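You operate a simulated robot arm through the tools that you are given. There is no shell and no other tool. Be economical: measure what you need, move in short steps, check, and stop when the job is done.

Carry out the task below with a simulated robot arm. There is one attempt and no reset: what you move stays moved.

JOB
Store both orange cartridges in the dry box at 50 kPa of vacuum.
Fine: both upright inside, lid shut and clamped, then pump; leave the vacuum in.

The check looks at the end state, three seconds after you hand in, the way a careful person would. Anything else that was tipped, shoved, dropped, spilled or broken makes it a failure. Lids that push on must go on centred and level and be pressed home; caps that screw on are set level and turned clockwise until they are tight.

ROBOT AND FRAMES
A 6-joint arm with a two-finger parallel gripper on a trunk, on a base that drives. Base frame: it is fixed to the floor where the robot stands at the start and does not move with it; the origin is under the middle of the robot, x ahead of it, y to its left, z up. Readings come in cm, rad, newtons and seconds.
With the tool pointing down near the work surface it reaches from about 32 to 70 cm from the robot's upright axis, wherever it stands. Its first joint turns from -2.897 to 2.897 rad. Places, roughly: dry box [50, -100, 80]; dry box clamp [50, -110, 80]; dry box display [40, -100, 80]; dry box lid [70, -100, 100]; dry box pump knob [40, -90, 80]; inside of the dry box [60, -100, 80]. Payload 4.1 kg.
Tool frame: the origin (TCP) lies between the finger pads and is the grasp point; the fingertips stand 2.3 cm ahead of it; z points along the fingers, y is the line along which they close. Largest opening 9.4 cm; finger width 3.8, thickness 1; the body of the gripper, 5.4 by 9.6 cm, starts 3.9 cm behind the TCP.
Orientation is told as [roll, pitch, yaw] about the base's x, y, z axes, in that order, counted from this pose: with the fingers straight down and closing along the base's y, the tool's x points along the base's -x, its y along +y and its z along -z.

CONTROLS
- The arm moves only by the tool play_rows. Its argument "targets" is a list of rows, each a list of 3 entries, a list of its own where there are three numbers: the closure in counts, from 0 (fully open) to 255 (shut), then the shift along the tool's x, y, z in cm, then the turn, a rotation vector about the tool's x, y, z in rad. In form: [[fingers, [x, y, z], [rx, ry, rz]], ...]. A call has 1 to 20 rows; each row shifts and turns the commanded pose from where the row before left it, along the tool's axes as they then stand. A row lasts 0.2 s, in which the tool goes at most 5 cm and 0.15 rad; a call with a longer step from one row to the next is refused whole, and so is a gripper value outside its range. Where a pose cannot be reached the arm comes as near as it can. A force on the tool above 60 N (or 10 N above the force at the start of the call, whichever is more), or a blocked arm, ends the call early, and 0.2 s more pass. Each finger travels about 4.5 cm/s and halts on what it meets, pressing with about 37 N; the grip force reading is that of the motor and also rises with nothing between the fingers. The clock runs only during rows and for 0.2 s after the last one: add rows that do not move to give the fingers time. The reply holds the time, the measured pose of the TCP, the force on the tool along the base axes, the opening and the grip force, in the units named above and with some noise, with the torque about the TCP (base axes, N m) and any sound that the robot's microphone picked up.
- Cameras (640 x 400 px; columns grow to the right, rows downward): "scene" is now at [0.84, 12.46, 148.59]; the picture's right is [-0.52, -0.86, 0.00], its down [-0.60, 0.37, -0.71] and it looks along [0.61, -0.37, -0.71] (base axes); focal length 250 px, centre (320, 200). "wrist" rides on the gripper at [8.6, 1.6, -7.4] in the tool frame; the picture's right is [-0.18, 0.98, 0.00], its down [-0.58, -0.11, -0.81] and it looks along [-0.79, -0.15, 0.59] (tool axes); focal length 243 px, centre (320, 200). There is no depth. A picture from a camera that has moved, and an enlarged one, comes with that camera's place and axes in the base frame and with its lens.
- snapshot(camera): a new picture of that camera. The clock stands still meanwhile.
- slide_trunk(by): slides the trunk up (or, below 0, down) by that many cm; the arm and the scene camera ride with it, the base frame stays. It gives what a move gives, with no picture.
- base_move(legs): drives the robot by 1 to 6 legs, each [ahead, turn to the left] in cm and rad, along the robot's own axes; the way and the turn of a leg run together, so that a leg with both is an arc; at most 150 cm and 3.142 rad a leg. The arm and the cameras ride along, it lands a little off, and it stops where it bumps. It gives what a move gives.
- turn_head(pan, tilt): turns the head with the scene camera to pan (to the left, within 2.705 rad either way) and tilt (down, from -0.506 to 1.204), counted from straight ahead of the robot. It gives what a move gives.
- close_up(camera, box): a new picture of the part [left, top, right, bottom] of that camera's present view, enlarged. The clock stands still meanwhile.
- sign_off(): hands the job in; it is judged then, once.

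Go step by step. Nothing tells you exact positions but the pictures and the camera data: compare them with the known pose of the tool, close in by small moves and look again before you grip or let go. The budget is 120 turns and 78 pictures, counting those below and the enlarged ones. Unless the task says otherwise, let go and move clear before handing in, and close with one line.

The tools are called after "Call:" as name(argument=value, ...) on one line, values as JSON. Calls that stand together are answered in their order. play_rows: Moves the arm, as the interface text tells. Its arguments: {"type":"object","properties":{"targets":{"type":"array","items":{"type":"array"}}},"required":["targets"]} The other tools are called the same way: slide_trunk (by) slides the trunk up or down; base_move (legs) drives the base; turn_head (pan, tilt) turns the head that bears the scene camera; snapshot (camera) takes a picture; close_up (camera, box) takes an enlarged picture of a part of a camera's view; sign_off () hands the job in.

At the start:

```text
clock: 0.0
position: [38.88, -20.39, 111.86]
tool_rot: [0.0, -0.001, 0.001]
contact_force: [-0.5, 0.9, 0.4]
ft_torque: [-0.01, 0.02, -0.03]
grip_width: 9.41
grip_force: 0.1
trunk travel left (down, up): [-45.0, 14.0]
robot x, y, heading: [-0.39, 0.34, 0.003]
head pan, tilt: [-0.545, 0.785]
```

scene: 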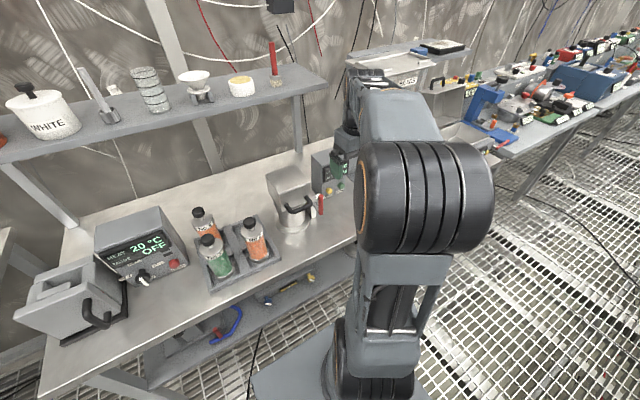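
wrist: 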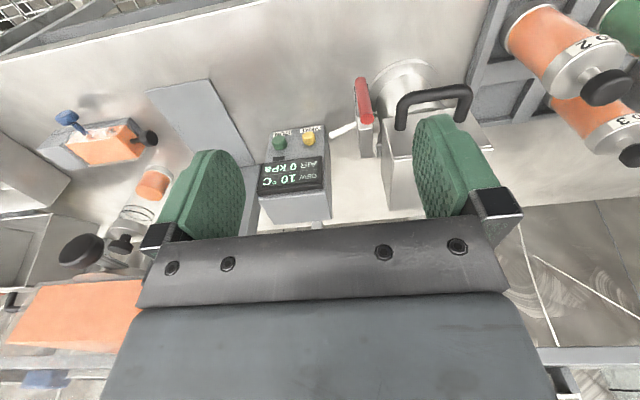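

I see a bench ahead with a rack holding two orange and one green cartridge; the dry box should be off to the right around y=-100. I'll look around that way first.

Call:
turn_head(pan=-1.1, tilt=0.6)

Call:
snapshot(camera="scene")

Call:
turn_head(pan=0.1, tilt=0.8)

Call:
snapshot(camera="scene")

```text
clock: 1.0
position: [39.05, -20.48, 111.92]
tool_rot: [0.001, 0.001, -0.002]
contact_force: [0.4, 0.4, 0.0]
ft_torque: [-0.01, -0.03, -0.04]
grip_width: 9.4
grip_force: 0.0
trunk travel left (down, up): [-45.0, 14.0]
robot x, y, heading: [-0.21, 0.0, -0.001]
head pan, tilt: [-1.1, 0.6]
```

```text
75 pictures are left
camera scene: at [-2.1, 8.8, 150.16], right [-0.89, -0.45, 0.0], down [-0.26, 0.5, -0.82], along [0.38, -0.73, -0.57], focal length 250 px, centre (320, 200)
```

scene: 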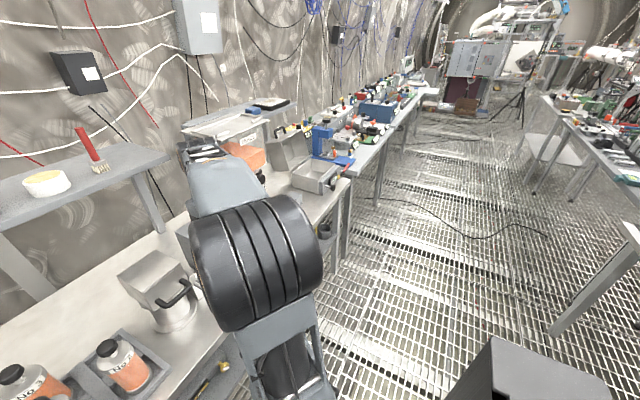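

```text
clock: 2.4
position: [38.97, -20.49, 111.85]
tool_rot: [-0.002, 0.001, -0.001]
contact_force: [-0.5, -0.3, -0.5]
ft_torque: [0.0, 0.01, 0.02]
grip_width: 9.39
grip_force: 0.1
trunk travel left (down, up): [-45.0, 14.0]
robot x, y, heading: [-0.01, -0.0, -0.002]
head pan, tilt: [0.099, 0.799]
```

```text
74 pictures are left
camera scene: at [1.91, 17.47, 148.48], right [0.1, -1.0, 0.0], down [-0.71, -0.07, -0.7], along [0.69, 0.07, -0.72], focal length 250 px, centre (320, 200)
```

scene: 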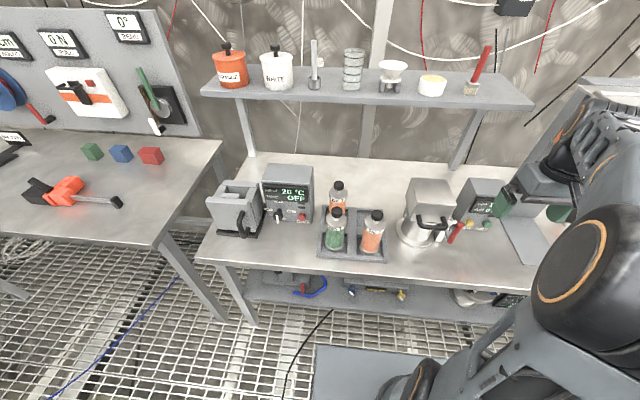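

The two orange cartridges stand in the rack at about [49,6] and [63,17]. I'll look more closely at the right-hand side with the wrist camera.

Call:
close_up(camera="wrist", box=[0, 60, 260, 320])

Call:
close_up(camera="scene", box=[200, 160, 520, 280])

```text
1.54 times, centred on (130, 190) of wrist
camera zoom: at [30.36, -18.81, 119.42], right [0.18, 0.98, 0.0], down [0.58, -0.11, 0.81], along [0.79, -0.15, -0.59], focal length 373 px, centre (612, 215)
```

zoom: 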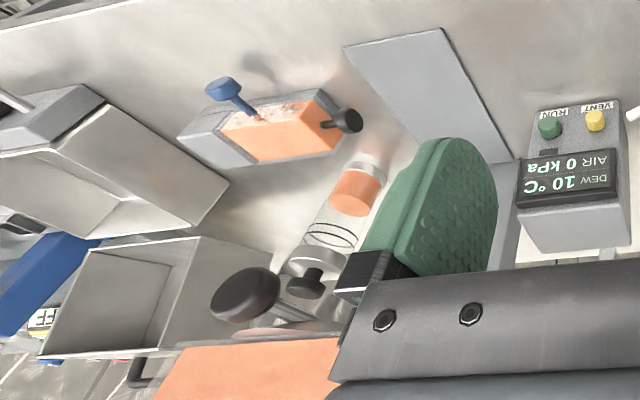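

```text
2.00 times, centred on (360, 220) of scene
camera zoom: at [1.91, 17.47, 148.48], right [0.1, -1.0, 0.0], down [-0.71, -0.07, -0.7], along [0.69, 0.07, -0.72], focal length 499 px, centre (240, 160)
```

zoom: 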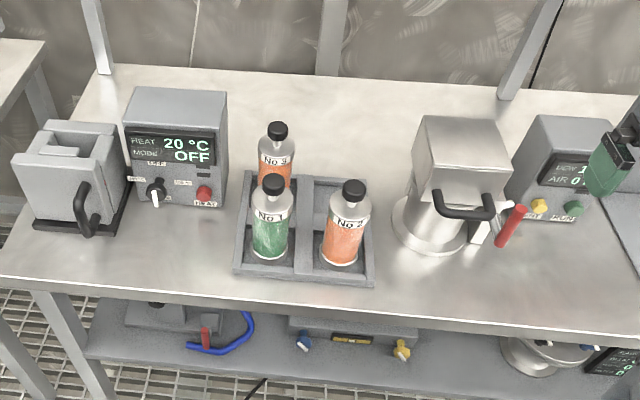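

The dry box is likely the open grey box at the right end of this bench. I'll drive along the bench and look at it.

Call:
base_move(legs=[[0, -1.571], [85, 0], [0, 1.571]])

Call:
turn_head(pan=0.1, tilt=0.8)

Call:
snapshot(camera="scene")

Call:
snapshot(camera="wrist")

```text
clock: 14.5
position: [40.12, -106.53, 111.91]
tool_rot: [0.001, 0.0, -0.007]
contact_force: [-0.4, 0.6, 0.5]
ft_torque: [0.02, -0.01, -0.03]
grip_width: 9.4
grip_force: 0.1
trunk travel left (down, up): [-45.0, 14.0]
robot x, y, heading: [1.04, -85.66, -0.007]
head pan, tilt: [0.099, 0.799]
```

```text
clock: 15.1
position: [40.13, -106.54, 111.92]
tool_rot: [0.0, -0.001, -0.004]
contact_force: [-0.7, -0.1, 0.1]
ft_torque: [-0.01, -0.01, 0.03]
grip_width: 9.42
grip_force: 0.1
trunk travel left (down, up): [-45.0, 14.0]
robot x, y, heading: [1.14, -86.05, -0.003]
head pan, tilt: [0.099, 0.799]
```

```text
71 pictures are left
camera scene: at [3.29, -68.41, 148.47], right [0.09, -1.0, 0.0], down [-0.71, -0.07, -0.7], along [0.69, 0.07, -0.72], focal length 250 px, centre (320, 200)
```

scene: 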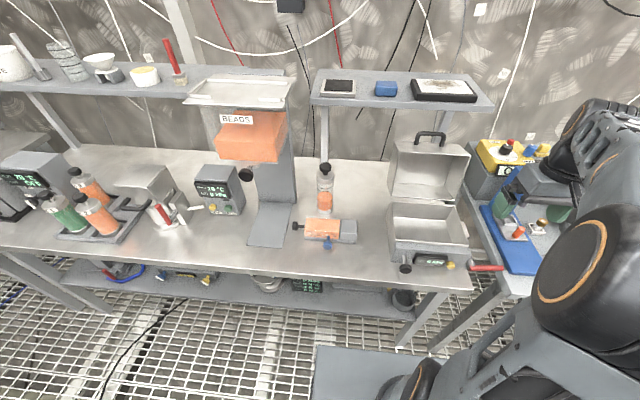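

```text
70 pictures are left
camera wrist: at [31.57, -104.83, 119.43], right [0.19, 0.98, 0.0], down [0.58, -0.11, 0.81], along [0.79, -0.15, -0.59], focal length 243 px, centre (320, 200)
```

wrist: 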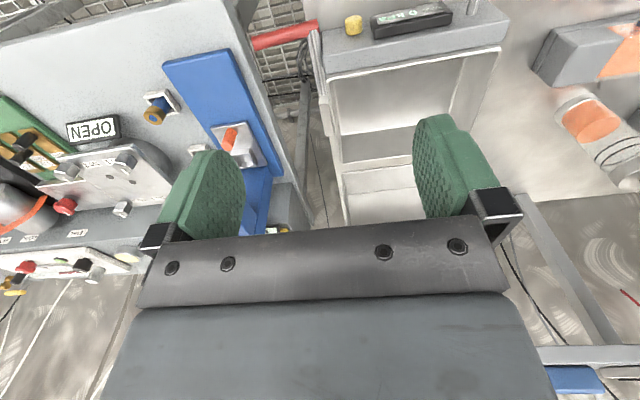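

The dry box is here, open, with its lid standing up. There are more orange things beside it, so I'll zoom in to tell which are cartridges and read the box's front.

Call:
close_up(camera="scene", box=[240, 120, 400, 260])

Call:
close_up(camera="scene", box=[370, 120, 530, 290])

Call:
close_up(camera="wrist", box=[440, 0, 640, 220])

```text
2.86 times, centred on (320, 190) of scene
camera zoom: at [3.29, -68.41, 148.47], right [0.09, -1.0, 0.0], down [-0.71, -0.07, -0.7], along [0.69, 0.07, -0.72], focal length 713 px, centre (320, 229)
```

zoom: 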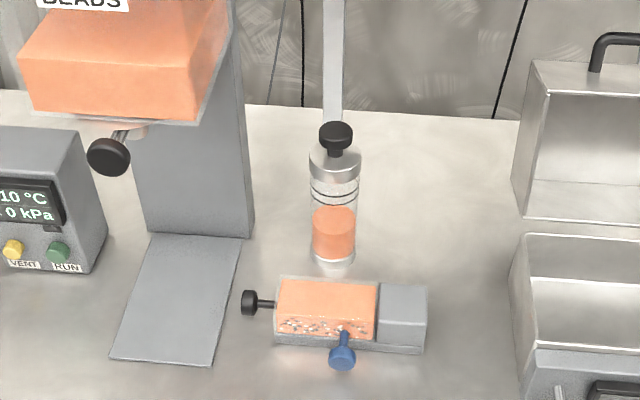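

```text
2.35 times, centred on (450, 205) of scene
camera zoom: at [3.29, -68.41, 148.47], right [0.09, -1.0, 0.0], down [-0.71, -0.07, -0.7], along [0.69, 0.07, -0.72], focal length 587 px, centre (14, 188)
```

zoom: 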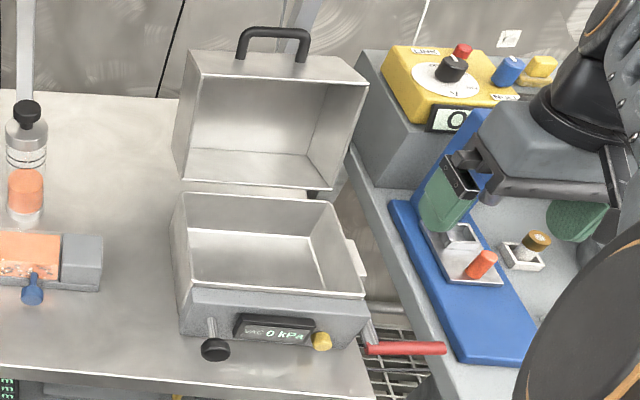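

```text
1.82 times, centred on (540, 110) of wrist
camera zoom: at [31.57, -104.83, 119.43], right [0.19, 0.98, 0.0], down [0.58, -0.11, 0.81], along [0.79, -0.15, -0.59], focal length 441 px, centre (-80, 364)
```

zoom: 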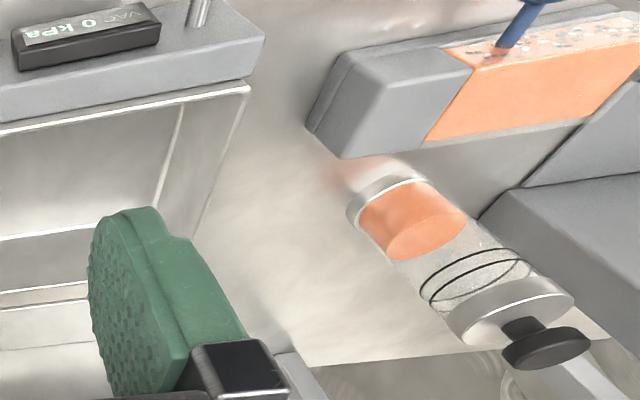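

The standing clear tube is a measuring cylinder of beads, so the cartridges are the rack bottles No 2 and No 3. The dry box spans about x 44–60, y −86 to −108, with its clamp lever on the right. I'll drive back to the rack.

Call:
base_move(legs=[[0, 1.571], [94, 0], [0, -1.571]])

Call:
turn_head(pan=0.0, tilt=0.9)

Call:
close_up(camera="scene", box=[240, 100, 400, 260])

Call:
snapshot(camera="wrist")

```text
clock: 27.6
position: [43.21, -10.91, 111.94]
tool_rot: [0.0, 0.001, 0.013]
contact_force: [0.6, -0.2, 0.4]
ft_torque: [-0.02, 0.0, 0.01]
grip_width: 9.4
grip_force: 0.0
trunk travel left (down, up): [-45.0, 14.0]
robot x, y, heading: [3.94, 8.82, 0.013]
head pan, tilt: [0.099, 0.799]
```

```text
clock: 28.2
position: [43.23, -10.91, 111.98]
tool_rot: [0.002, 0.0, 0.012]
contact_force: [0.3, -0.4, 0.0]
ft_torque: [0.0, 0.0, -0.01]
grip_width: 9.4
grip_force: 0.1
trunk travel left (down, up): [-45.0, 14.0]
robot x, y, heading: [3.78, 9.31, 0.01]
head pan, tilt: [0.0, 0.901]
```

```text
2.50 times, centred on (320, 180) of scene
camera zoom: at [5.22, 25.69, 147.69], right [0.01, -1.0, 0.0], down [-0.78, -0.01, -0.62], along [0.62, 0.01, -0.78], focal length 624 px, centre (320, 250)
```

zoom: 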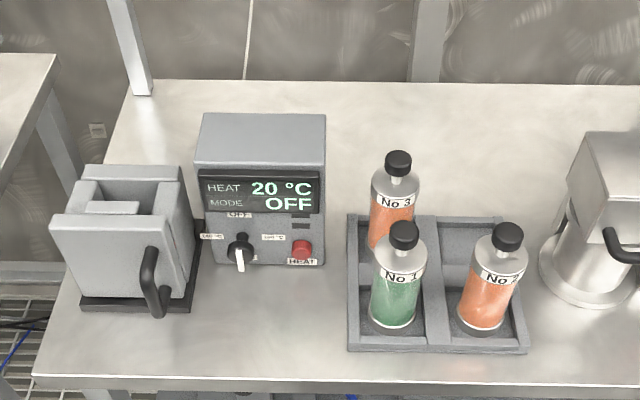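

```text
65 pictures are left
camera wrist: at [34.65, -9.39, 119.43], right [0.17, 0.99, 0.0], down [0.58, -0.1, 0.81], along [0.79, -0.14, -0.59], focal length 243 px, centre (320, 200)
```

wrist: 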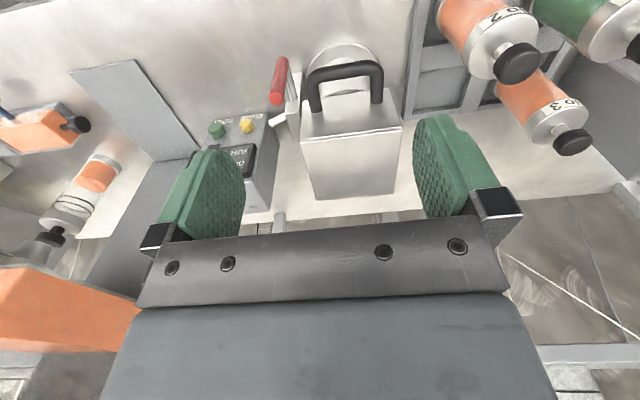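

No 2 appears at about [49.2, 6.3] with its knob top near z=95, No 3 at about [61, 18]. I'll move above No 2 at height and check.

Call:
play_rows(targets=[[0, [-1.5, 4.4, 0], [0, 0, 0]], [0, [-1.5, 4.4, 0], [0, 0, 0]], [0, [-1.5, 4.3, 0], [0, 0, 0]], [0, [-1.5, 4.3, 0], [0, 0, 0]], [0, [0, 0, 3], [0, 0, 0]], [0, [0, 0, 3], [0, 0, 0]], [0, [0, 0, 0], [0, 0, 0]]])

Call:
snapshot(camera="wrist")

Call:
snapshot(camera="scene")

```text
clock: 29.8
position: [48.99, 6.67, 105.89]
tool_rot: [-0.001, 0.001, 0.013]
contact_force: [0.3, -0.2, 0.3]
ft_torque: [-0.02, -0.01, 0.01]
grip_width: 9.38
grip_force: 0.0
trunk travel left (down, up): [-45.0, 14.0]
robot x, y, heading: [4.32, 8.96, 0.009]
head pan, tilt: [0.0, 0.901]
```

```text
64 pictures are left
camera wrist: at [40.41, 8.17, 113.42], right [0.17, 0.99, 0.0], down [0.58, -0.1, 0.81], along [0.79, -0.14, -0.59], focal length 243 px, centre (320, 200)
```

wrist: 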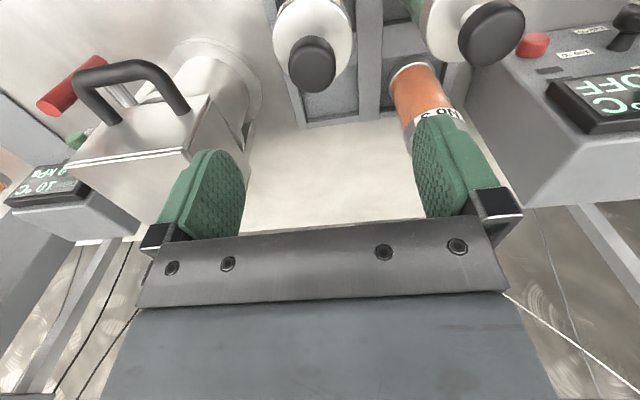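

```text
63 pictures are left
camera scene: at [5.23, 25.7, 147.68], right [0.01, -1.0, 0.0], down [-0.78, -0.01, -0.62], along [0.62, 0.01, -0.78], focal length 250 px, centre (320, 200)
```

scene: 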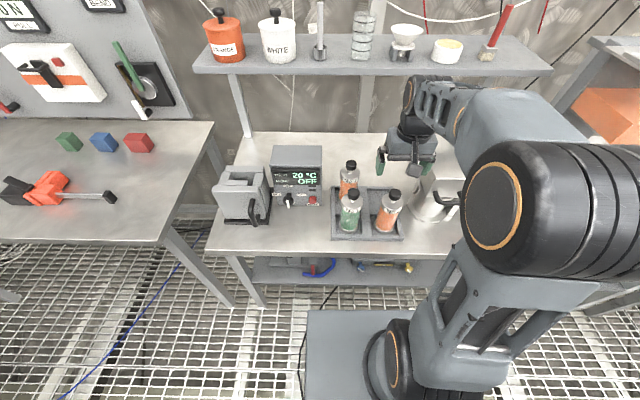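

No 2's knob triangulates to about [48, 6.2, 96]. Let me look closely at the shape of its shoulder before going down.

Call:
close_up(camera="scene", box=[325, 150, 415, 245])

Call:
close_up(camera="wrist", box=[240, 0, 440, 125])

```text
4.21 times, centred on (370, 198) of scene
camera zoom: at [5.23, 25.7, 147.68], right [0.01, -1.0, 0.0], down [-0.78, -0.01, -0.62], along [0.62, 0.01, -0.78], focal length 1051 px, centre (110, 210)
```

zoom: 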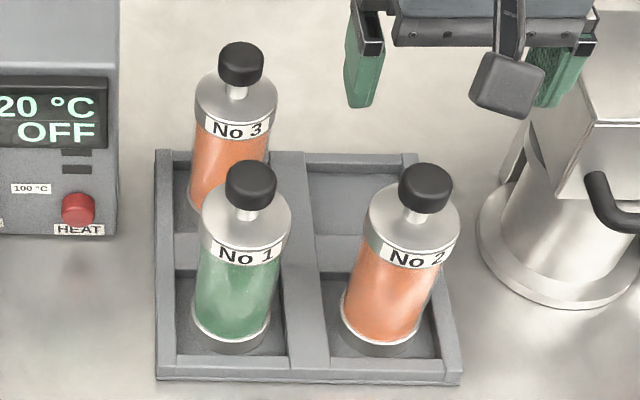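

```text
3.20 times, centred on (340, 62) of wrist
camera zoom: at [40.41, 8.17, 113.42], right [0.17, 0.99, 0.0], down [0.58, -0.1, 0.81], along [0.79, -0.14, -0.59], focal length 776 px, centre (256, 640)
```

zoom: 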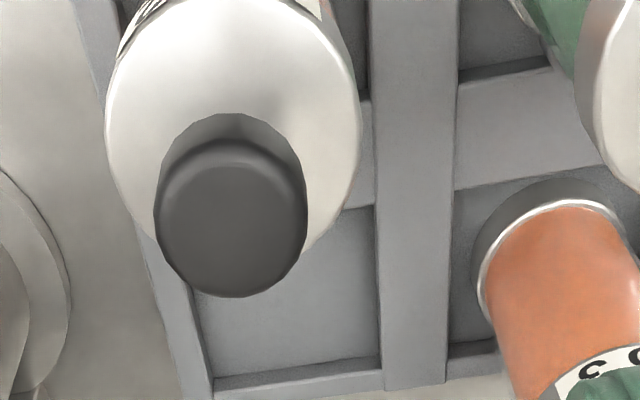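

The body is a ~6 cm cylinder with a knob on top. I'll centre over No 2 and descend so the pads take the metal band, with the palm just clear of the knob.

Call:
play_rows(targets=[[0, [0.9, -0.4, 2], [0, 0, 0]], [0, [0, 0, 3], [0, 0, 0]], [0, [0, 0, 3], [0, 0, 0]], [0, [0, 0, 2], [0, 0, 0]], [0, [0, 0, 0], [0, 0, 0]]])

Call:
close_up(camera="scene", box=[325, 150, 445, 245])

Call:
snapshot(camera="wrist")

```text
clock: 31.0
position: [48.22, 6.15, 95.78]
tool_rot: [0.001, 0.001, 0.015]
contact_force: [0.4, 0.2, 0.5]
ft_torque: [-0.02, 0.01, 0.01]
grip_width: 9.42
grip_force: 0.0
trunk travel left (down, up): [-45.0, 14.0]
robot x, y, heading: [3.94, 8.52, 0.013]
head pan, tilt: [0.0, 0.901]
```

```text
4.21 times, centred on (385, 198) of scene
camera zoom: at [5.23, 25.69, 147.68], right [0.01, -1.0, 0.0], down [-0.78, -0.01, -0.62], along [0.62, 0.01, -0.78], focal length 1051 px, centre (46, 210)
```

zoom: 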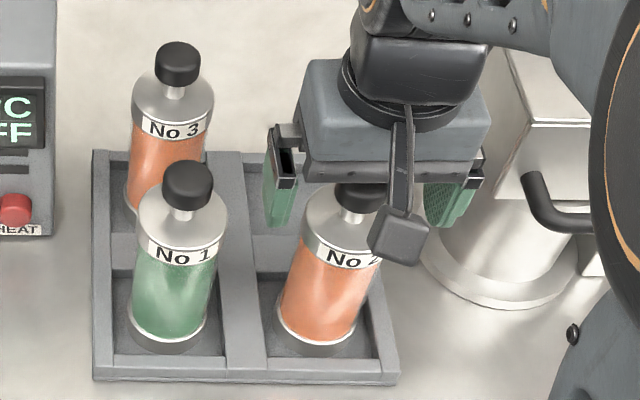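

```text
59 pictures are left
camera wrist: at [39.57, 7.7, 103.33], right [0.17, 0.99, 0.0], down [0.58, -0.1, 0.81], along [0.79, -0.14, -0.59], focal length 243 px, centre (320, 200)
```

wrist: 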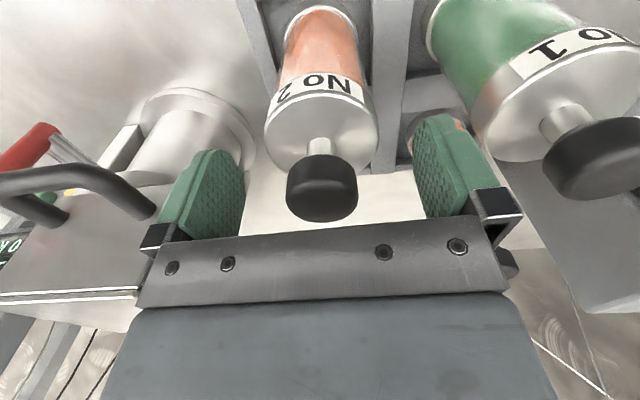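

The knob sits centred between the fingers with about 3 cm headroom left for the palm. I'll go down 2.3 cm and grip.

Call:
play_rows(targets=[[0, [0, 0, 1.3], [0, 0, 0]], [0, [0, 0.1, 1.0], [0, 0, 0]], [0, [0, 0, 0], [0, 0, 0]], [100, [0, 0, 0], [0, 0, 0]], [255, [0, 0, 0], [0, 0, 0]], [255, [0, 0, 0], [0, 0, 0]], [255, [0, 0, 0], [0, 0, 0]], [255, [0, 0, 0], [0, 0, 0]]])

Call:
snapshot(camera="wrist")

```text
clock: 32.8
position: [48.21, 6.37, 93.49]
tool_rot: [0.0, 0.002, 0.014]
contact_force: [0.0, -0.3, 0.5]
ft_torque: [0.1, -0.02, 0.03]
grip_width: 5.95
grip_force: 37.0
trunk travel left (down, up): [-45.0, 14.0]
robot x, y, heading: [3.86, 9.41, 0.018]
head pan, tilt: [0.0, 0.901]
```

```text
58 pictures are left
camera wrist: at [39.53, 7.84, 101.05], right [0.17, 0.99, 0.0], down [0.58, -0.1, 0.81], along [0.79, -0.14, -0.59], focal length 243 px, centre (320, 200)
```

wrist: 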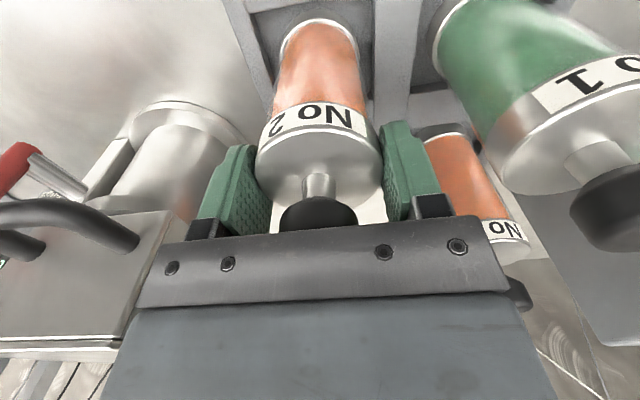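

Gripped at 5.95 cm. I'll lift slowly and check that it hangs straight.

Call:
play_rows(targets=[[255, [0, 0, -1], [0, 0, 0]], [255, [0, 0, -2], [0, 0, 0]], [255, [0, 0, -3], [0, 0, 0]], [255, [0, 0, -3], [0, 0, 0]], [255, [0, 0, -3], [0, 0, 0]], [255, [0, 0, -3], [0, 0, 0]], [255, [0, 0, -3], [0, 0, 0]], [255, [0, 0, 0], [0, 0, 0]]])

Call:
close_up(camera="scene", box=[300, 80, 520, 260])

```text
clock: 34.6
position: [48.24, 6.37, 111.54]
tool_rot: [0.0, 0.0, 0.014]
contact_force: [-0.1, 0.4, -3.6]
ft_torque: [-0.01, -0.02, -0.01]
grip_width: 5.96
grip_force: 37.2
trunk travel left (down, up): [-45.0, 14.0]
robot x, y, heading: [3.82, 8.68, 0.013]
head pan, tilt: [0.0, 0.901]
```

```text
2.22 times, centred on (410, 170) of scene
camera zoom: at [5.24, 25.69, 147.68], right [0.01, -1.0, 0.0], down [-0.78, -0.01, -0.62], along [0.62, 0.01, -0.78], focal length 554 px, centre (120, 267)
```

zoom: 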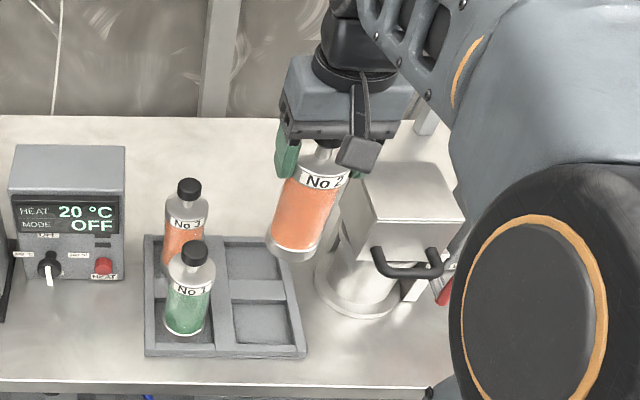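

It hangs straight. I'll raise the trunk for clearance and drive to the dry box.

Call:
slide_trunk(by=8)

Call:
base_move(legs=[[0, -1.571], [98, 0], [0, 1.571]])

Call:
turn_head(pan=-0.2, tilt=0.9)

Call:
snapshot(camera="scene")

Call:
snapshot(camera="wrist")

```text
clock: 35.8
position: [48.26, 6.39, 119.66]
tool_rot: [-0.002, 0.0, 0.014]
contact_force: [-0.2, 0.4, -3.6]
ft_torque: [-0.02, -0.03, -0.02]
grip_width: 5.93
grip_force: 36.8
trunk travel left (down, up): [-53.0, 6.0]
robot x, y, heading: [4.16, 8.73, 0.017]
head pan, tilt: [0.0, 0.901]
```

```text
clock: 48.6
position: [51.16, -94.6, 119.64]
tool_rot: [0.0, 0.001, 0.01]
contact_force: [-0.5, 0.4, -4.2]
ft_torque: [-0.01, 0.05, 0.0]
grip_width: 5.95
grip_force: 37.3
trunk travel left (down, up): [-53.0, 6.0]
robot x, y, heading: [6.98, -92.01, 0.011]
head pan, tilt: [0.0, 0.901]
```

```text
clock: 49.3
position: [51.42, -94.53, 119.61]
tool_rot: [-0.001, 0.001, 0.011]
contact_force: [0.1, -0.3, -3.4]
ft_torque: [0.0, -0.02, -0.01]
grip_width: 5.97
grip_force: 37.2
trunk travel left (down, up): [-53.0, 6.0]
robot x, y, heading: [7.12, -91.87, 0.007]
head pan, tilt: [-0.201, 0.901]
```

```text
56 pictures are left
camera scene: at [8.17, -76.57, 155.68], right [-0.19, -0.98, 0.0], down [-0.77, 0.15, -0.62], along [0.61, -0.12, -0.78], focal length 250 px, centre (320, 200)
```

scene: 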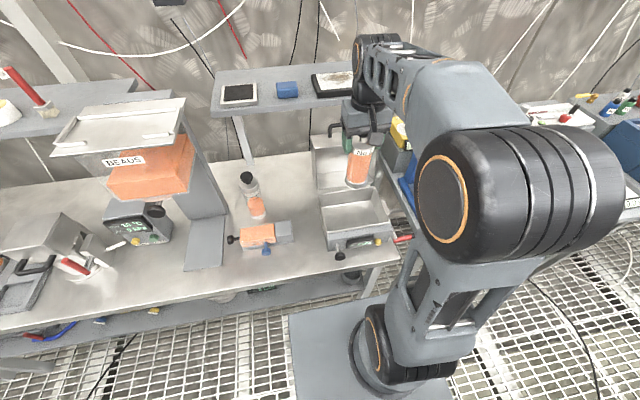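

```text
55 pictures are left
camera wrist: at [42.62, -93.01, 127.1], right [0.17, 0.98, 0.0], down [0.58, -0.1, 0.81], along [0.79, -0.14, -0.59], focal length 243 px, centre (320, 200)
```

wrist: 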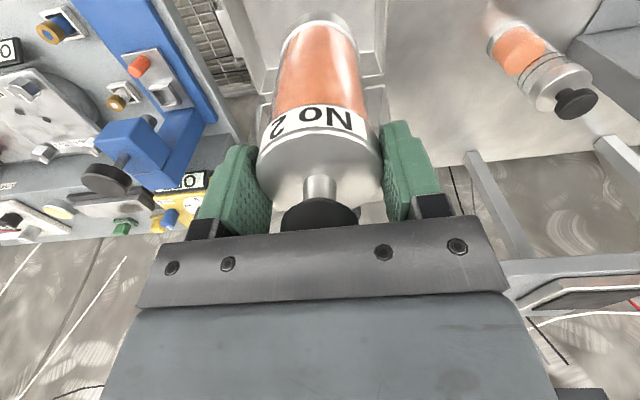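

The box is in front of me. I'll zoom on its interior to measure it.

Call:
close_up(camera="scene", box=[290, 120, 430, 275])

```text
2.58 times, centred on (360, 198) of scene
camera zoom: at [8.17, -76.57, 155.68], right [-0.19, -0.98, 0.0], down [-0.77, 0.15, -0.62], along [0.61, -0.12, -0.78], focal length 644 px, centre (217, 206)
```

zoom: 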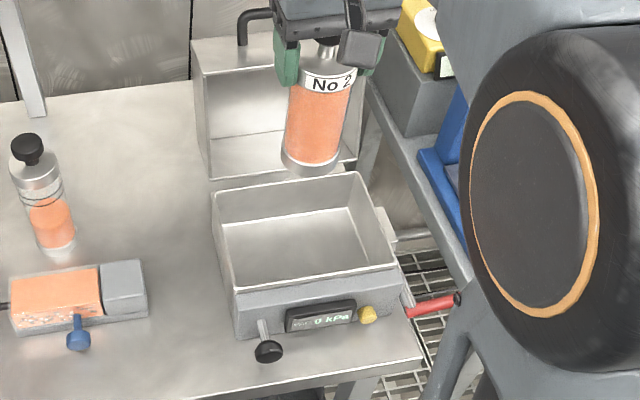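

The box rim is at z≈91, outer x 45.5–60.5, y −86 to −106. I'll put this cartridge at about [53, −100.8] and the other at about [53, −91.2]. Moving across and part of the way down.

Call:
play_rows(targets=[[255, [-0.8, -3.2, 0], [0, 0, 0]], [255, [-0.8, -3.1, 0], [0, 0, 0]], [255, [0, 0, 4], [0, 0, 0]], [255, [0, 0, 4], [0, 0, 0]], [255, [0, 0, 3], [0, 0, 0]], [255, [0, 0, 2], [0, 0, 0]], [255, [0, 0, 0], [0, 0, 0]], [255, [0, 0, 0], [0, 0, 0]]])

Call:
close_up(camera="scene", box=[290, 120, 430, 275])

Call:
snapshot(camera="wrist")

```text
clock: 51.1
position: [52.87, -100.77, 106.63]
tool_rot: [0.001, 0.001, 0.01]
contact_force: [-0.4, 0.4, -2.5]
ft_torque: [0.0, -0.04, 0.01]
grip_width: 5.95
grip_force: 37.0
trunk travel left (down, up): [-53.0, 6.0]
robot x, y, heading: [6.69, -91.58, 0.014]
head pan, tilt: [-0.201, 0.901]
```

```text
2.58 times, centred on (360, 198) of scene
camera zoom: at [8.17, -76.58, 155.68], right [-0.19, -0.98, 0.0], down [-0.77, 0.15, -0.62], along [0.61, -0.12, -0.78], focal length 644 px, centre (217, 206)
```

zoom: 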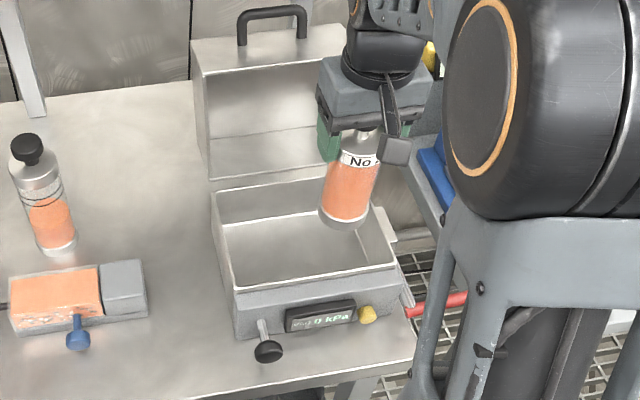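

```text
52 pictures are left
camera wrist: at [44.29, -99.18, 114.16], right [0.17, 0.98, 0.0], down [0.58, -0.1, 0.81], along [0.79, -0.14, -0.59], focal length 243 px, centre (320, 200)
```

wrist: 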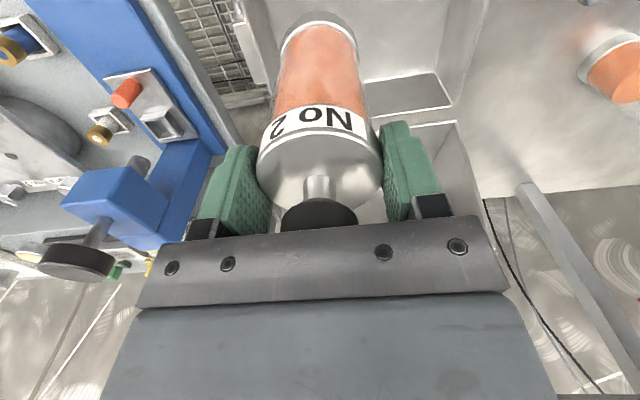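

It's lined up. Descending in small steps until I feel the floor.

Call:
play_rows(targets=[[255, [0, 0, 3], [0, 0, 0]], [255, [0, 0, 3], [0, 0, 0]], [255, [0, 0, 2.5], [0, 0, 0]], [255, [0, 0, 0], [0, 0, 0]]])

Call:
play_rows(targets=[[255, [0, 0, 0.5], [0, 0, 0]], [255, [0, 0, 0.5], [0, 0, 0]], [255, [0, 0, 0], [0, 0, 0]]])

Call:
close_up(camera="scene", box=[290, 120, 430, 275])

```text
clock: 52.1
position: [52.9, -100.9, 98.16]
tool_rot: [0.0, 0.0, 0.011]
contact_force: [0.2, 0.0, -4.2]
ft_torque: [0.0, 0.0, -0.02]
grip_width: 5.95
grip_force: 36.9
trunk travel left (down, up): [-53.0, 6.0]
robot x, y, heading: [7.06, -91.9, 0.007]
head pan, tilt: [-0.201, 0.901]
```

```text
clock: 52.9
position: [52.9, -100.85, 97.05]
tool_rot: [0.0, 0.0, 0.009]
contact_force: [-0.1, 0.6, -3.5]
ft_torque: [0.01, -0.01, 0.01]
grip_width: 5.92
grip_force: 36.9
trunk travel left (down, up): [-53.0, 6.0]
robot x, y, heading: [7.08, -91.87, 0.011]
head pan, tilt: [-0.201, 0.901]
```

```text
2.58 times, centred on (360, 198) of scene
camera zoom: at [8.17, -76.58, 155.68], right [-0.19, -0.98, 0.0], down [-0.77, 0.15, -0.62], along [0.61, -0.12, -0.78], focal length 644 px, centre (217, 206)
```

zoom: 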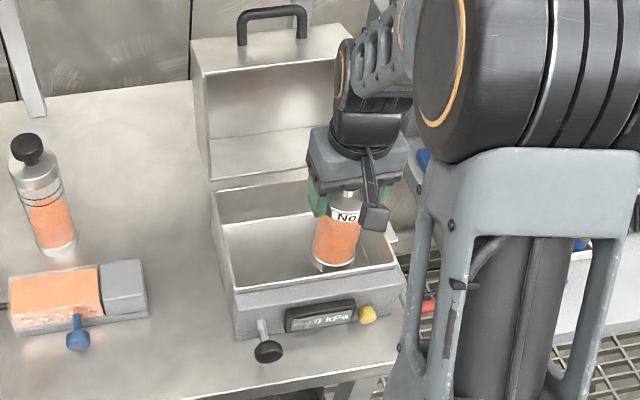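

Call:
play_rows(targets=[[255, [0, 0, 0.4], [0, 0, 0]], [255, [0, 0, 0.4], [0, 0, 0]], [255, [0, 0, 0], [0, 0, 0]]])

Call:
play_rows(targets=[[255, [0, 0, 0.4], [0, 0, 0]], [255, [0, 0, 0.4], [0, 0, 0]], [255, [0, 0, 0], [0, 0, 0]]])

```text
clock: 53.7
position: [52.91, -100.85, 96.33]
tool_rot: [-0.001, 0.001, 0.01]
contact_force: [0.3, 0.7, -2.8]
ft_torque: [-0.02, -0.05, -0.02]
grip_width: 5.96
grip_force: 37.2
trunk travel left (down, up): [-53.0, 6.0]
robot x, y, heading: [6.91, -92.25, 0.01]
head pan, tilt: [-0.201, 0.901]
```

```text
clock: 54.5
position: [52.85, -100.89, 95.52]
tool_rot: [-0.001, 0.0, 0.01]
contact_force: [-0.8, 0.1, -3.9]
ft_torque: [0.04, 0.03, 0.0]
grip_width: 5.93
grip_force: 37.1
trunk travel left (down, up): [-53.0, 6.0]
robot x, y, heading: [7.11, -91.85, 0.012]
head pan, tilt: [-0.201, 0.901]
```

Call:
play_rows(targets=[[255, [0, 0, 0.3], [0, 0, 0]], [255, [0, 0, 0.3], [0, 0, 0]], [255, [0, 0, 0], [0, 0, 0]]])

Call:
play_rows(targets=[[255, [0, 0, 0.3], [0, 0, 0]], [255, [0, 0, 0], [0, 0, 0]]])

Call:
play_rows(targets=[[255, [0, 0, 0.3], [0, 0, 0]], [255, [0, 0, 0], [0, 0, 0]]])

```text
clock: 55.3
position: [52.9, -100.83, 94.85]
tool_rot: [0.001, 0.001, 0.011]
contact_force: [0.6, -0.1, -3.7]
ft_torque: [0.0, -0.02, 0.02]
grip_width: 5.94
grip_force: 37.5
trunk travel left (down, up): [-53.0, 6.0]
robot x, y, heading: [6.92, -91.32, 0.012]
head pan, tilt: [-0.201, 0.901]
```

```text
clock: 55.9
position: [52.95, -100.94, 94.57]
tool_rot: [-0.001, 0.0, 0.012]
contact_force: [0.0, 0.3, -2.7]
ft_torque: [-0.02, 0.0, 0.02]
grip_width: 5.95
grip_force: 36.8
trunk travel left (down, up): [-53.0, 6.0]
robot x, y, heading: [6.59, -91.78, 0.011]
head pan, tilt: [-0.201, 0.901]
```

```text
clock: 56.5
position: [52.92, -100.82, 94.1]
tool_rot: [0.0, -0.001, 0.011]
contact_force: [0.2, 0.0, -3.4]
ft_torque: [0.0, 0.0, 0.01]
grip_width: 5.93
grip_force: 36.8
trunk travel left (down, up): [-53.0, 6.0]
robot x, y, heading: [7.09, -91.81, 0.013]
head pan, tilt: [-0.201, 0.901]
```

Call:
play_rows(targets=[[255, [0, 0, 0.3], [0, 0, 0]], [255, [0, 0, 0], [0, 0, 0]]])

Call:
play_rows(targets=[[255, [0, 0, 0.3], [0, 0, 0]], [255, [0, 0, 0], [0, 0, 0]]])

Call:
close_up(camera="wrist", box=[120, 0, 520, 250])

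```text
clock: 57.1
position: [52.92, -100.9, 93.95]
tool_rot: [-0.002, -0.001, 0.009]
contact_force: [0.7, -0.7, -3.3]
ft_torque: [-0.01, -0.02, 0.01]
grip_width: 5.93
grip_force: 37.1
trunk travel left (down, up): [-53.0, 6.0]
robot x, y, heading: [7.12, -92.1, 0.012]
head pan, tilt: [-0.201, 0.901]
```

```text
clock: 57.7
position: [53.0, -100.67, 93.81]
tool_rot: [-0.002, -0.005, 0.01]
contact_force: [-0.4, -0.4, 25.5]
ft_torque: [0.41, 0.32, 0.09]
grip_width: 5.92
grip_force: 37.0
trunk travel left (down, up): [-53.0, 6.0]
robot x, y, heading: [7.08, -92.01, 0.014]
head pan, tilt: [-0.201, 0.901]
```

```text
1.60 times, centred on (320, 125) of wrist
camera zoom: at [44.21, -99.27, 101.31], right [0.17, 0.98, 0.0], down [0.58, -0.1, 0.81], along [0.8, -0.14, -0.59], focal length 388 px, centre (320, 320)
```

zoom: 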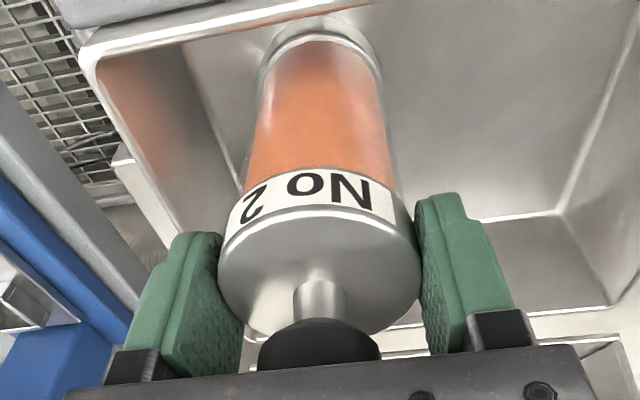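

It's on the floor (25 N felt). I'll ease up slightly, open partway, and rise clear.

Call:
play_rows(targets=[[255, [0, 0, -0.2], [0, 0, 0]], [200, [0, 0, 0], [0, 0, 0]], [50, [0, 0, 0], [0, 0, 0]], [50, [0, 0, 0], [0, 0, 0]], [50, [0, 0, -1], [0, 0, 0]], [50, [0, 0, -2], [0, 0, 0]], [50, [0, 0, -4], [0, 0, 0]], [50, [0, 0, -4], [0, 0, 0]], [50, [0, 0, -4], [0, 0, 0]], [50, [0, 0, -3], [0, 0, 0]], [50, [0, 0, 0], [0, 0, 0]]])

Call:
close_up(camera="scene", box=[290, 120, 430, 275])

Call:
snapshot(camera="wrist")

```text
clock: 60.1
position: [53.03, -101.03, 112.22]
tool_rot: [0.001, 0.0, 0.01]
contact_force: [-0.8, 1.6, -0.5]
ft_torque: [0.0, 0.0, 0.03]
grip_width: 7.56
grip_force: 0.1
trunk travel left (down, up): [-53.0, 6.0]
robot x, y, heading: [6.94, -92.17, 0.009]
head pan, tilt: [-0.201, 0.901]
```

```text
2.58 times, centred on (360, 198) of scene
camera zoom: at [8.15, -76.58, 155.68], right [-0.19, -0.98, 0.0], down [-0.77, 0.15, -0.62], along [0.61, -0.12, -0.78], focal length 644 px, centre (217, 206)
```

zoom: 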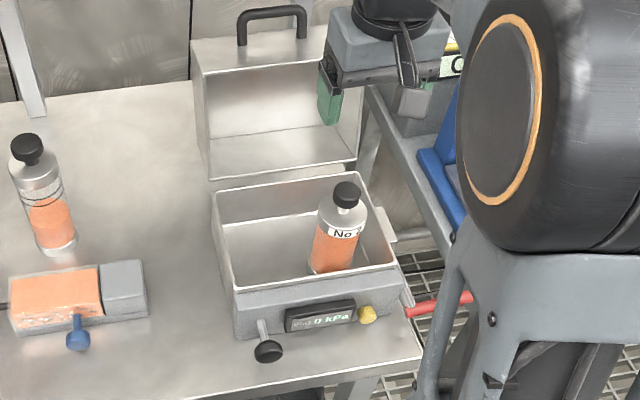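

```text
48 pictures are left
camera wrist: at [44.35, -99.36, 119.61], right [0.17, 0.98, 0.0], down [0.58, -0.1, 0.81], along [0.79, -0.14, -0.59], focal length 243 px, centre (320, 200)
```

wrist: 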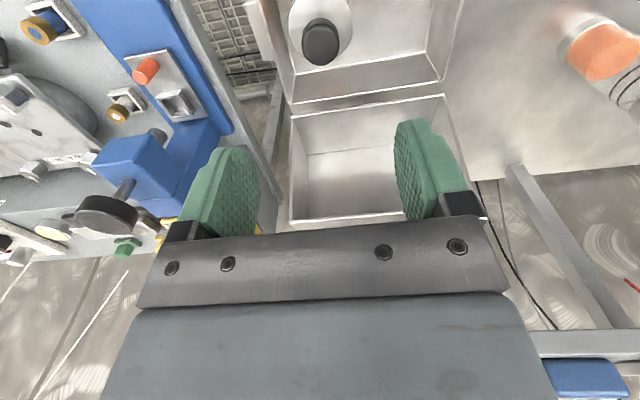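

No 2 stands upright in the box. Back to the rack for No 3.

Call:
base_move(legs=[[0, 1.6], [101, 0], [0, -1.6]])

Call:
turn_head(pan=0.0, tilt=0.9)

Call:
snapshot(camera="scene")

Call:
snapshot(camera="wrist")

```text
clock: 73.2
position: [48.57, 0.63, 112.02]
tool_rot: [0.0, 0.0, 0.003]
contact_force: [-0.4, 0.3, 0.1]
ft_torque: [-0.01, -0.01, 0.02]
grip_width: 7.56
grip_force: 0.1
trunk travel left (down, up): [-53.0, 6.0]
robot x, y, heading: [2.65, 10.04, -0.001]
head pan, tilt: [-0.201, 0.901]
```

```text
clock: 73.9
position: [48.67, 0.72, 111.94]
tool_rot: [0.0, 0.001, 0.001]
contact_force: [-0.1, -0.2, -0.6]
ft_torque: [-0.01, 0.0, -0.02]
grip_width: 7.57
grip_force: 0.1
trunk travel left (down, up): [-53.0, 6.0]
robot x, y, heading: [2.91, 10.16, 0.001]
head pan, tilt: [0.0, 0.901]
```

```text
47 pictures are left
camera scene: at [4.18, 26.85, 155.68], right [0.0, -1.0, 0.0], down [-0.78, 0.0, -0.62], along [0.62, 0.0, -0.78], focal length 250 px, centre (320, 200)
```

scene: 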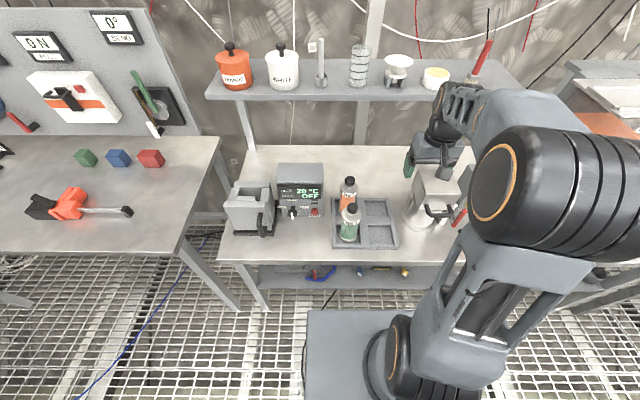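

```text
46 pictures are left
camera wrist: at [40.05, 2.26, 119.57], right [0.18, 0.98, 0.0], down [0.58, -0.11, 0.81], along [0.79, -0.15, -0.59], focal length 243 px, centre (320, 200)
```

wrist: 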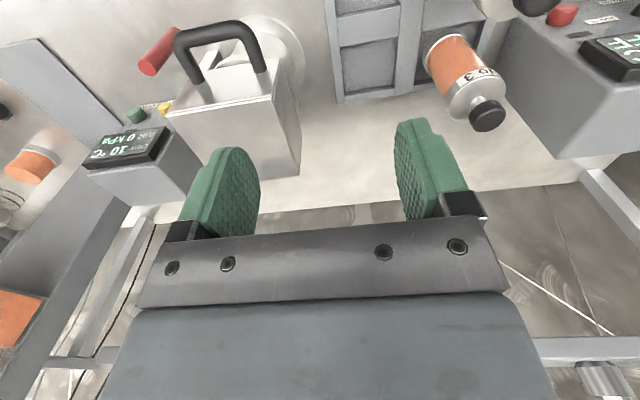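

No 3 is at about [59.3, 17.5]. Moving above it with the fingers fully open, then down to just above.

Call:
play_rows(targets=[[0, [-2.65, 4.2, 0], [0, 0, 0]], [0, [-2.65, 4.2, 0], [0, 0, 0]], [0, [-2.65, 4.2, 0], [0, 0, 0]], [0, [-2.65, 4.2, 0], [0, 0, 0]], [0, [0, 0, 4], [0, 0, 0]], [0, [0, 0, 4], [0, 0, 0]], [0, [0, 0, 0], [0, 0, 0]]])

Call:
snapshot(camera="wrist")

Call:
close_up(camera="scene", box=[300, 130, 440, 250])

```text
clock: 75.5
position: [59.07, 17.57, 103.96]
tool_rot: [0.0, -0.001, 0.002]
contact_force: [1.5, -0.3, -0.8]
ft_torque: [0.01, -0.02, 0.01]
grip_width: 9.42
grip_force: 0.1
trunk travel left (down, up): [-53.0, 6.0]
robot x, y, heading: [2.73, 10.36, -0.001]
head pan, tilt: [0.0, 0.901]
```

```text
45 pictures are left
camera wrist: at [50.47, 19.17, 111.51], right [0.18, 0.98, 0.0], down [0.58, -0.11, 0.81], along [0.79, -0.15, -0.59], focal length 243 px, centre (320, 200)
```

wrist: 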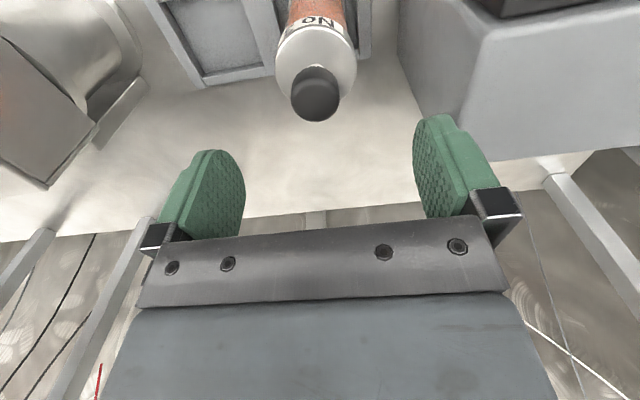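

```text
3.33 times, centred on (370, 190) of scene
camera zoom: at [4.2, 26.87, 155.68], right [0.0, -1.0, 0.0], down [-0.78, 0.0, -0.62], along [0.62, 0.0, -0.78], focal length 832 px, centre (153, 233)
```

zoom: 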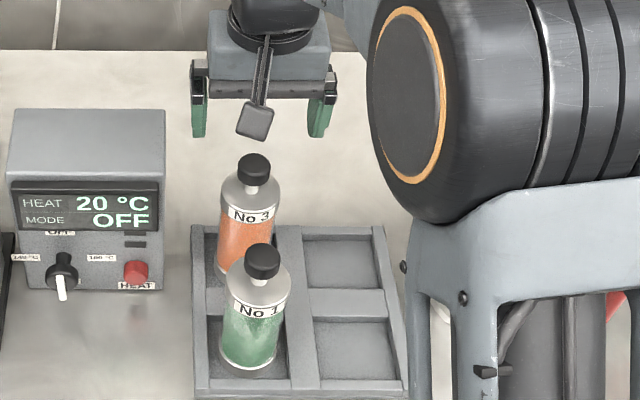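

Small correction to [59.6, 17.2], then descend and verify.

Call:
play_rows(targets=[[0, [-0.5, -0.35, 3], [0, 0, 0]], [0, [0, 0, 3], [0, 0, 0]], [0, [0, 0, 2.2], [0, 0, 0]], [0, [0, 0, 0], [0, 0, 0]]])

Call:
snapshot(camera="wrist")

```text
clock: 76.5
position: [59.61, 17.16, 95.88]
tool_rot: [-0.001, -0.001, 0.0]
contact_force: [0.2, -0.2, -0.6]
ft_torque: [0.01, 0.04, 0.01]
grip_width: 9.41
grip_force: 0.0
trunk travel left (down, up): [-53.0, 6.0]
robot x, y, heading: [2.52, 9.82, 0.003]
head pan, tilt: [0.0, 0.901]
```

```text
43 pictures are left
camera wrist: at [51.0, 18.76, 103.39], right [0.18, 0.98, 0.0], down [0.58, -0.11, 0.81], along [0.79, -0.15, -0.59], focal length 243 px, centre (320, 200)
```

wrist: 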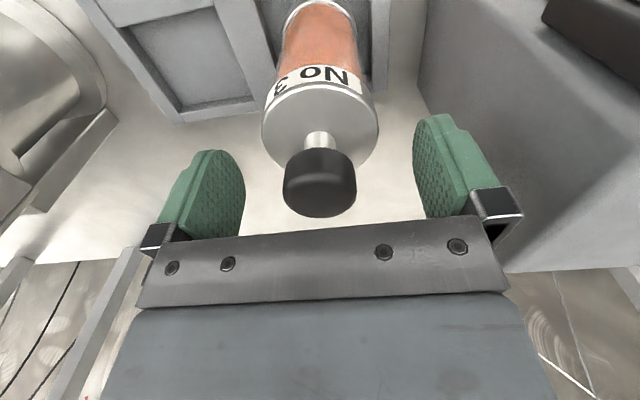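

Same picture as with No 2. Down, grip, and lift.

Call:
play_rows(targets=[[0, [0, 0, 1.3], [0, 0, 0]], [0, [0.1, -0.05, 1.1], [0, 0, 0]], [0, [0, 0, 0], [0, 0, 0]], [100, [0, 0, 0], [0, 0, 0]], [255, [0, 0, 0], [0, 0, 0]], [255, [0, 0, 0], [0, 0, 0]], [255, [0, 0, 0], [0, 0, 0]], [255, [0, 0, 0], [0, 0, 0]]])

Call:
play_rows(targets=[[255, [0, 0, -1], [0, 0, 0]], [255, [0, 0, -2], [0, 0, 0]], [255, [0, 0, -3], [0, 0, 0]], [255, [0, 0, -4], [0, 0, 0]], [255, [0, 0, -4], [0, 0, 0]], [255, [0, 0, -4], [0, 0, 0]], [255, [0, 0, -4], [0, 0, 0]], [255, [0, 0, -4], [0, 0, 0]], [255, [0, 0, 0], [0, 0, 0]]])

Call:
close_up(camera="scene", box=[280, 70, 460, 250])

```text
clock: 78.3
position: [59.58, 16.99, 93.53]
tool_rot: [-0.001, 0.002, 0.003]
contact_force: [1.0, 1.5, 2.2]
ft_torque: [0.2, -0.06, -0.02]
grip_width: 5.95
grip_force: 36.9
trunk travel left (down, up): [-53.0, 6.0]
robot x, y, heading: [3.04, 10.21, 0.006]
head pan, tilt: [0.0, 0.901]
```

```text
clock: 80.3
position: [59.82, 17.06, 119.39]
tool_rot: [0.0, 0.0, 0.001]
contact_force: [0.7, 0.4, -3.0]
ft_torque: [-0.04, -0.04, -0.02]
grip_width: 5.93
grip_force: 37.2
trunk travel left (down, up): [-53.0, 6.0]
robot x, y, heading: [2.71, 10.03, 0.001]
head pan, tilt: [0.0, 0.901]
```

```text
2.22 times, centred on (370, 160) of scene
camera zoom: at [4.21, 26.86, 155.68], right [0.0, -1.0, 0.0], down [-0.78, 0.0, -0.62], along [0.62, 0.0, -0.78], focal length 554 px, centre (209, 289)
```

zoom: 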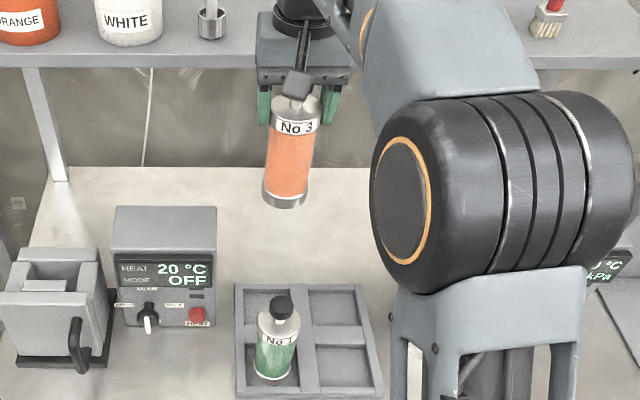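

Lifted cleanly. I'll retract the arm and drive to the dry box.

Call:
play_rows(targets=[[255, [3.2, -2, 0], [0, 0, 0]], [255, [3.2, -2, 0], [0, 0, 0]], [255, [3.2, -2, 0], [0, 0, 0]], [255, [3.2, -2, 0], [0, 0, 0]], [255, [0, 0, 0], [0, 0, 0]]])

Call:
base_move(legs=[[0, -1.571], [99, 0], [0, 1.571]])

Call:
turn_head(pan=-0.2, tilt=0.9)

Call:
close_up(camera="scene", box=[270, 100, 470, 285])

```text
clock: 81.5
position: [46.98, 8.87, 119.49]
tool_rot: [0.0, 0.002, 0.003]
contact_force: [-0.4, 0.3, -2.7]
ft_torque: [0.03, -0.04, 0.0]
grip_width: 5.95
grip_force: 37.2
trunk travel left (down, up): [-53.0, 6.0]
robot x, y, heading: [2.96, 9.98, -0.001]
head pan, tilt: [0.0, 0.901]
```

```text
clock: 94.2
position: [47.27, -91.45, 119.53]
tool_rot: [-0.002, 0.001, -0.03]
contact_force: [-0.4, 0.7, -3.4]
ft_torque: [0.01, -0.03, -0.01]
grip_width: 5.97
grip_force: 36.4
trunk travel left (down, up): [-53.0, 6.0]
robot x, y, heading: [2.87, -89.08, -0.028]
head pan, tilt: [0.0, 0.901]
```

```text
clock: 95.0
position: [47.39, -91.51, 119.52]
tool_rot: [0.001, 0.001, -0.028]
contact_force: [0.4, 0.1, -3.5]
ft_torque: [0.02, 0.02, 0.0]
grip_width: 5.97
grip_force: 37.2
trunk travel left (down, up): [-53.0, 6.0]
robot x, y, heading: [3.44, -89.13, -0.027]
head pan, tilt: [-0.201, 0.901]
```

```text
2.16 times, centred on (370, 192) of scene
camera zoom: at [4.9, -73.79, 155.68], right [-0.23, -0.97, 0.0], down [-0.76, 0.18, -0.62], along [0.6, -0.14, -0.78], focal length 540 px, centre (212, 216)
```

zoom: 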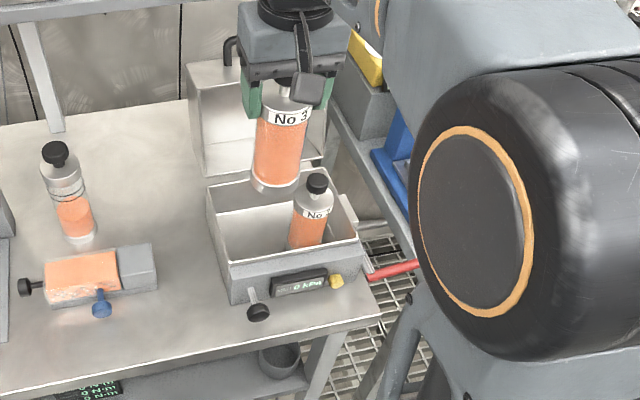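

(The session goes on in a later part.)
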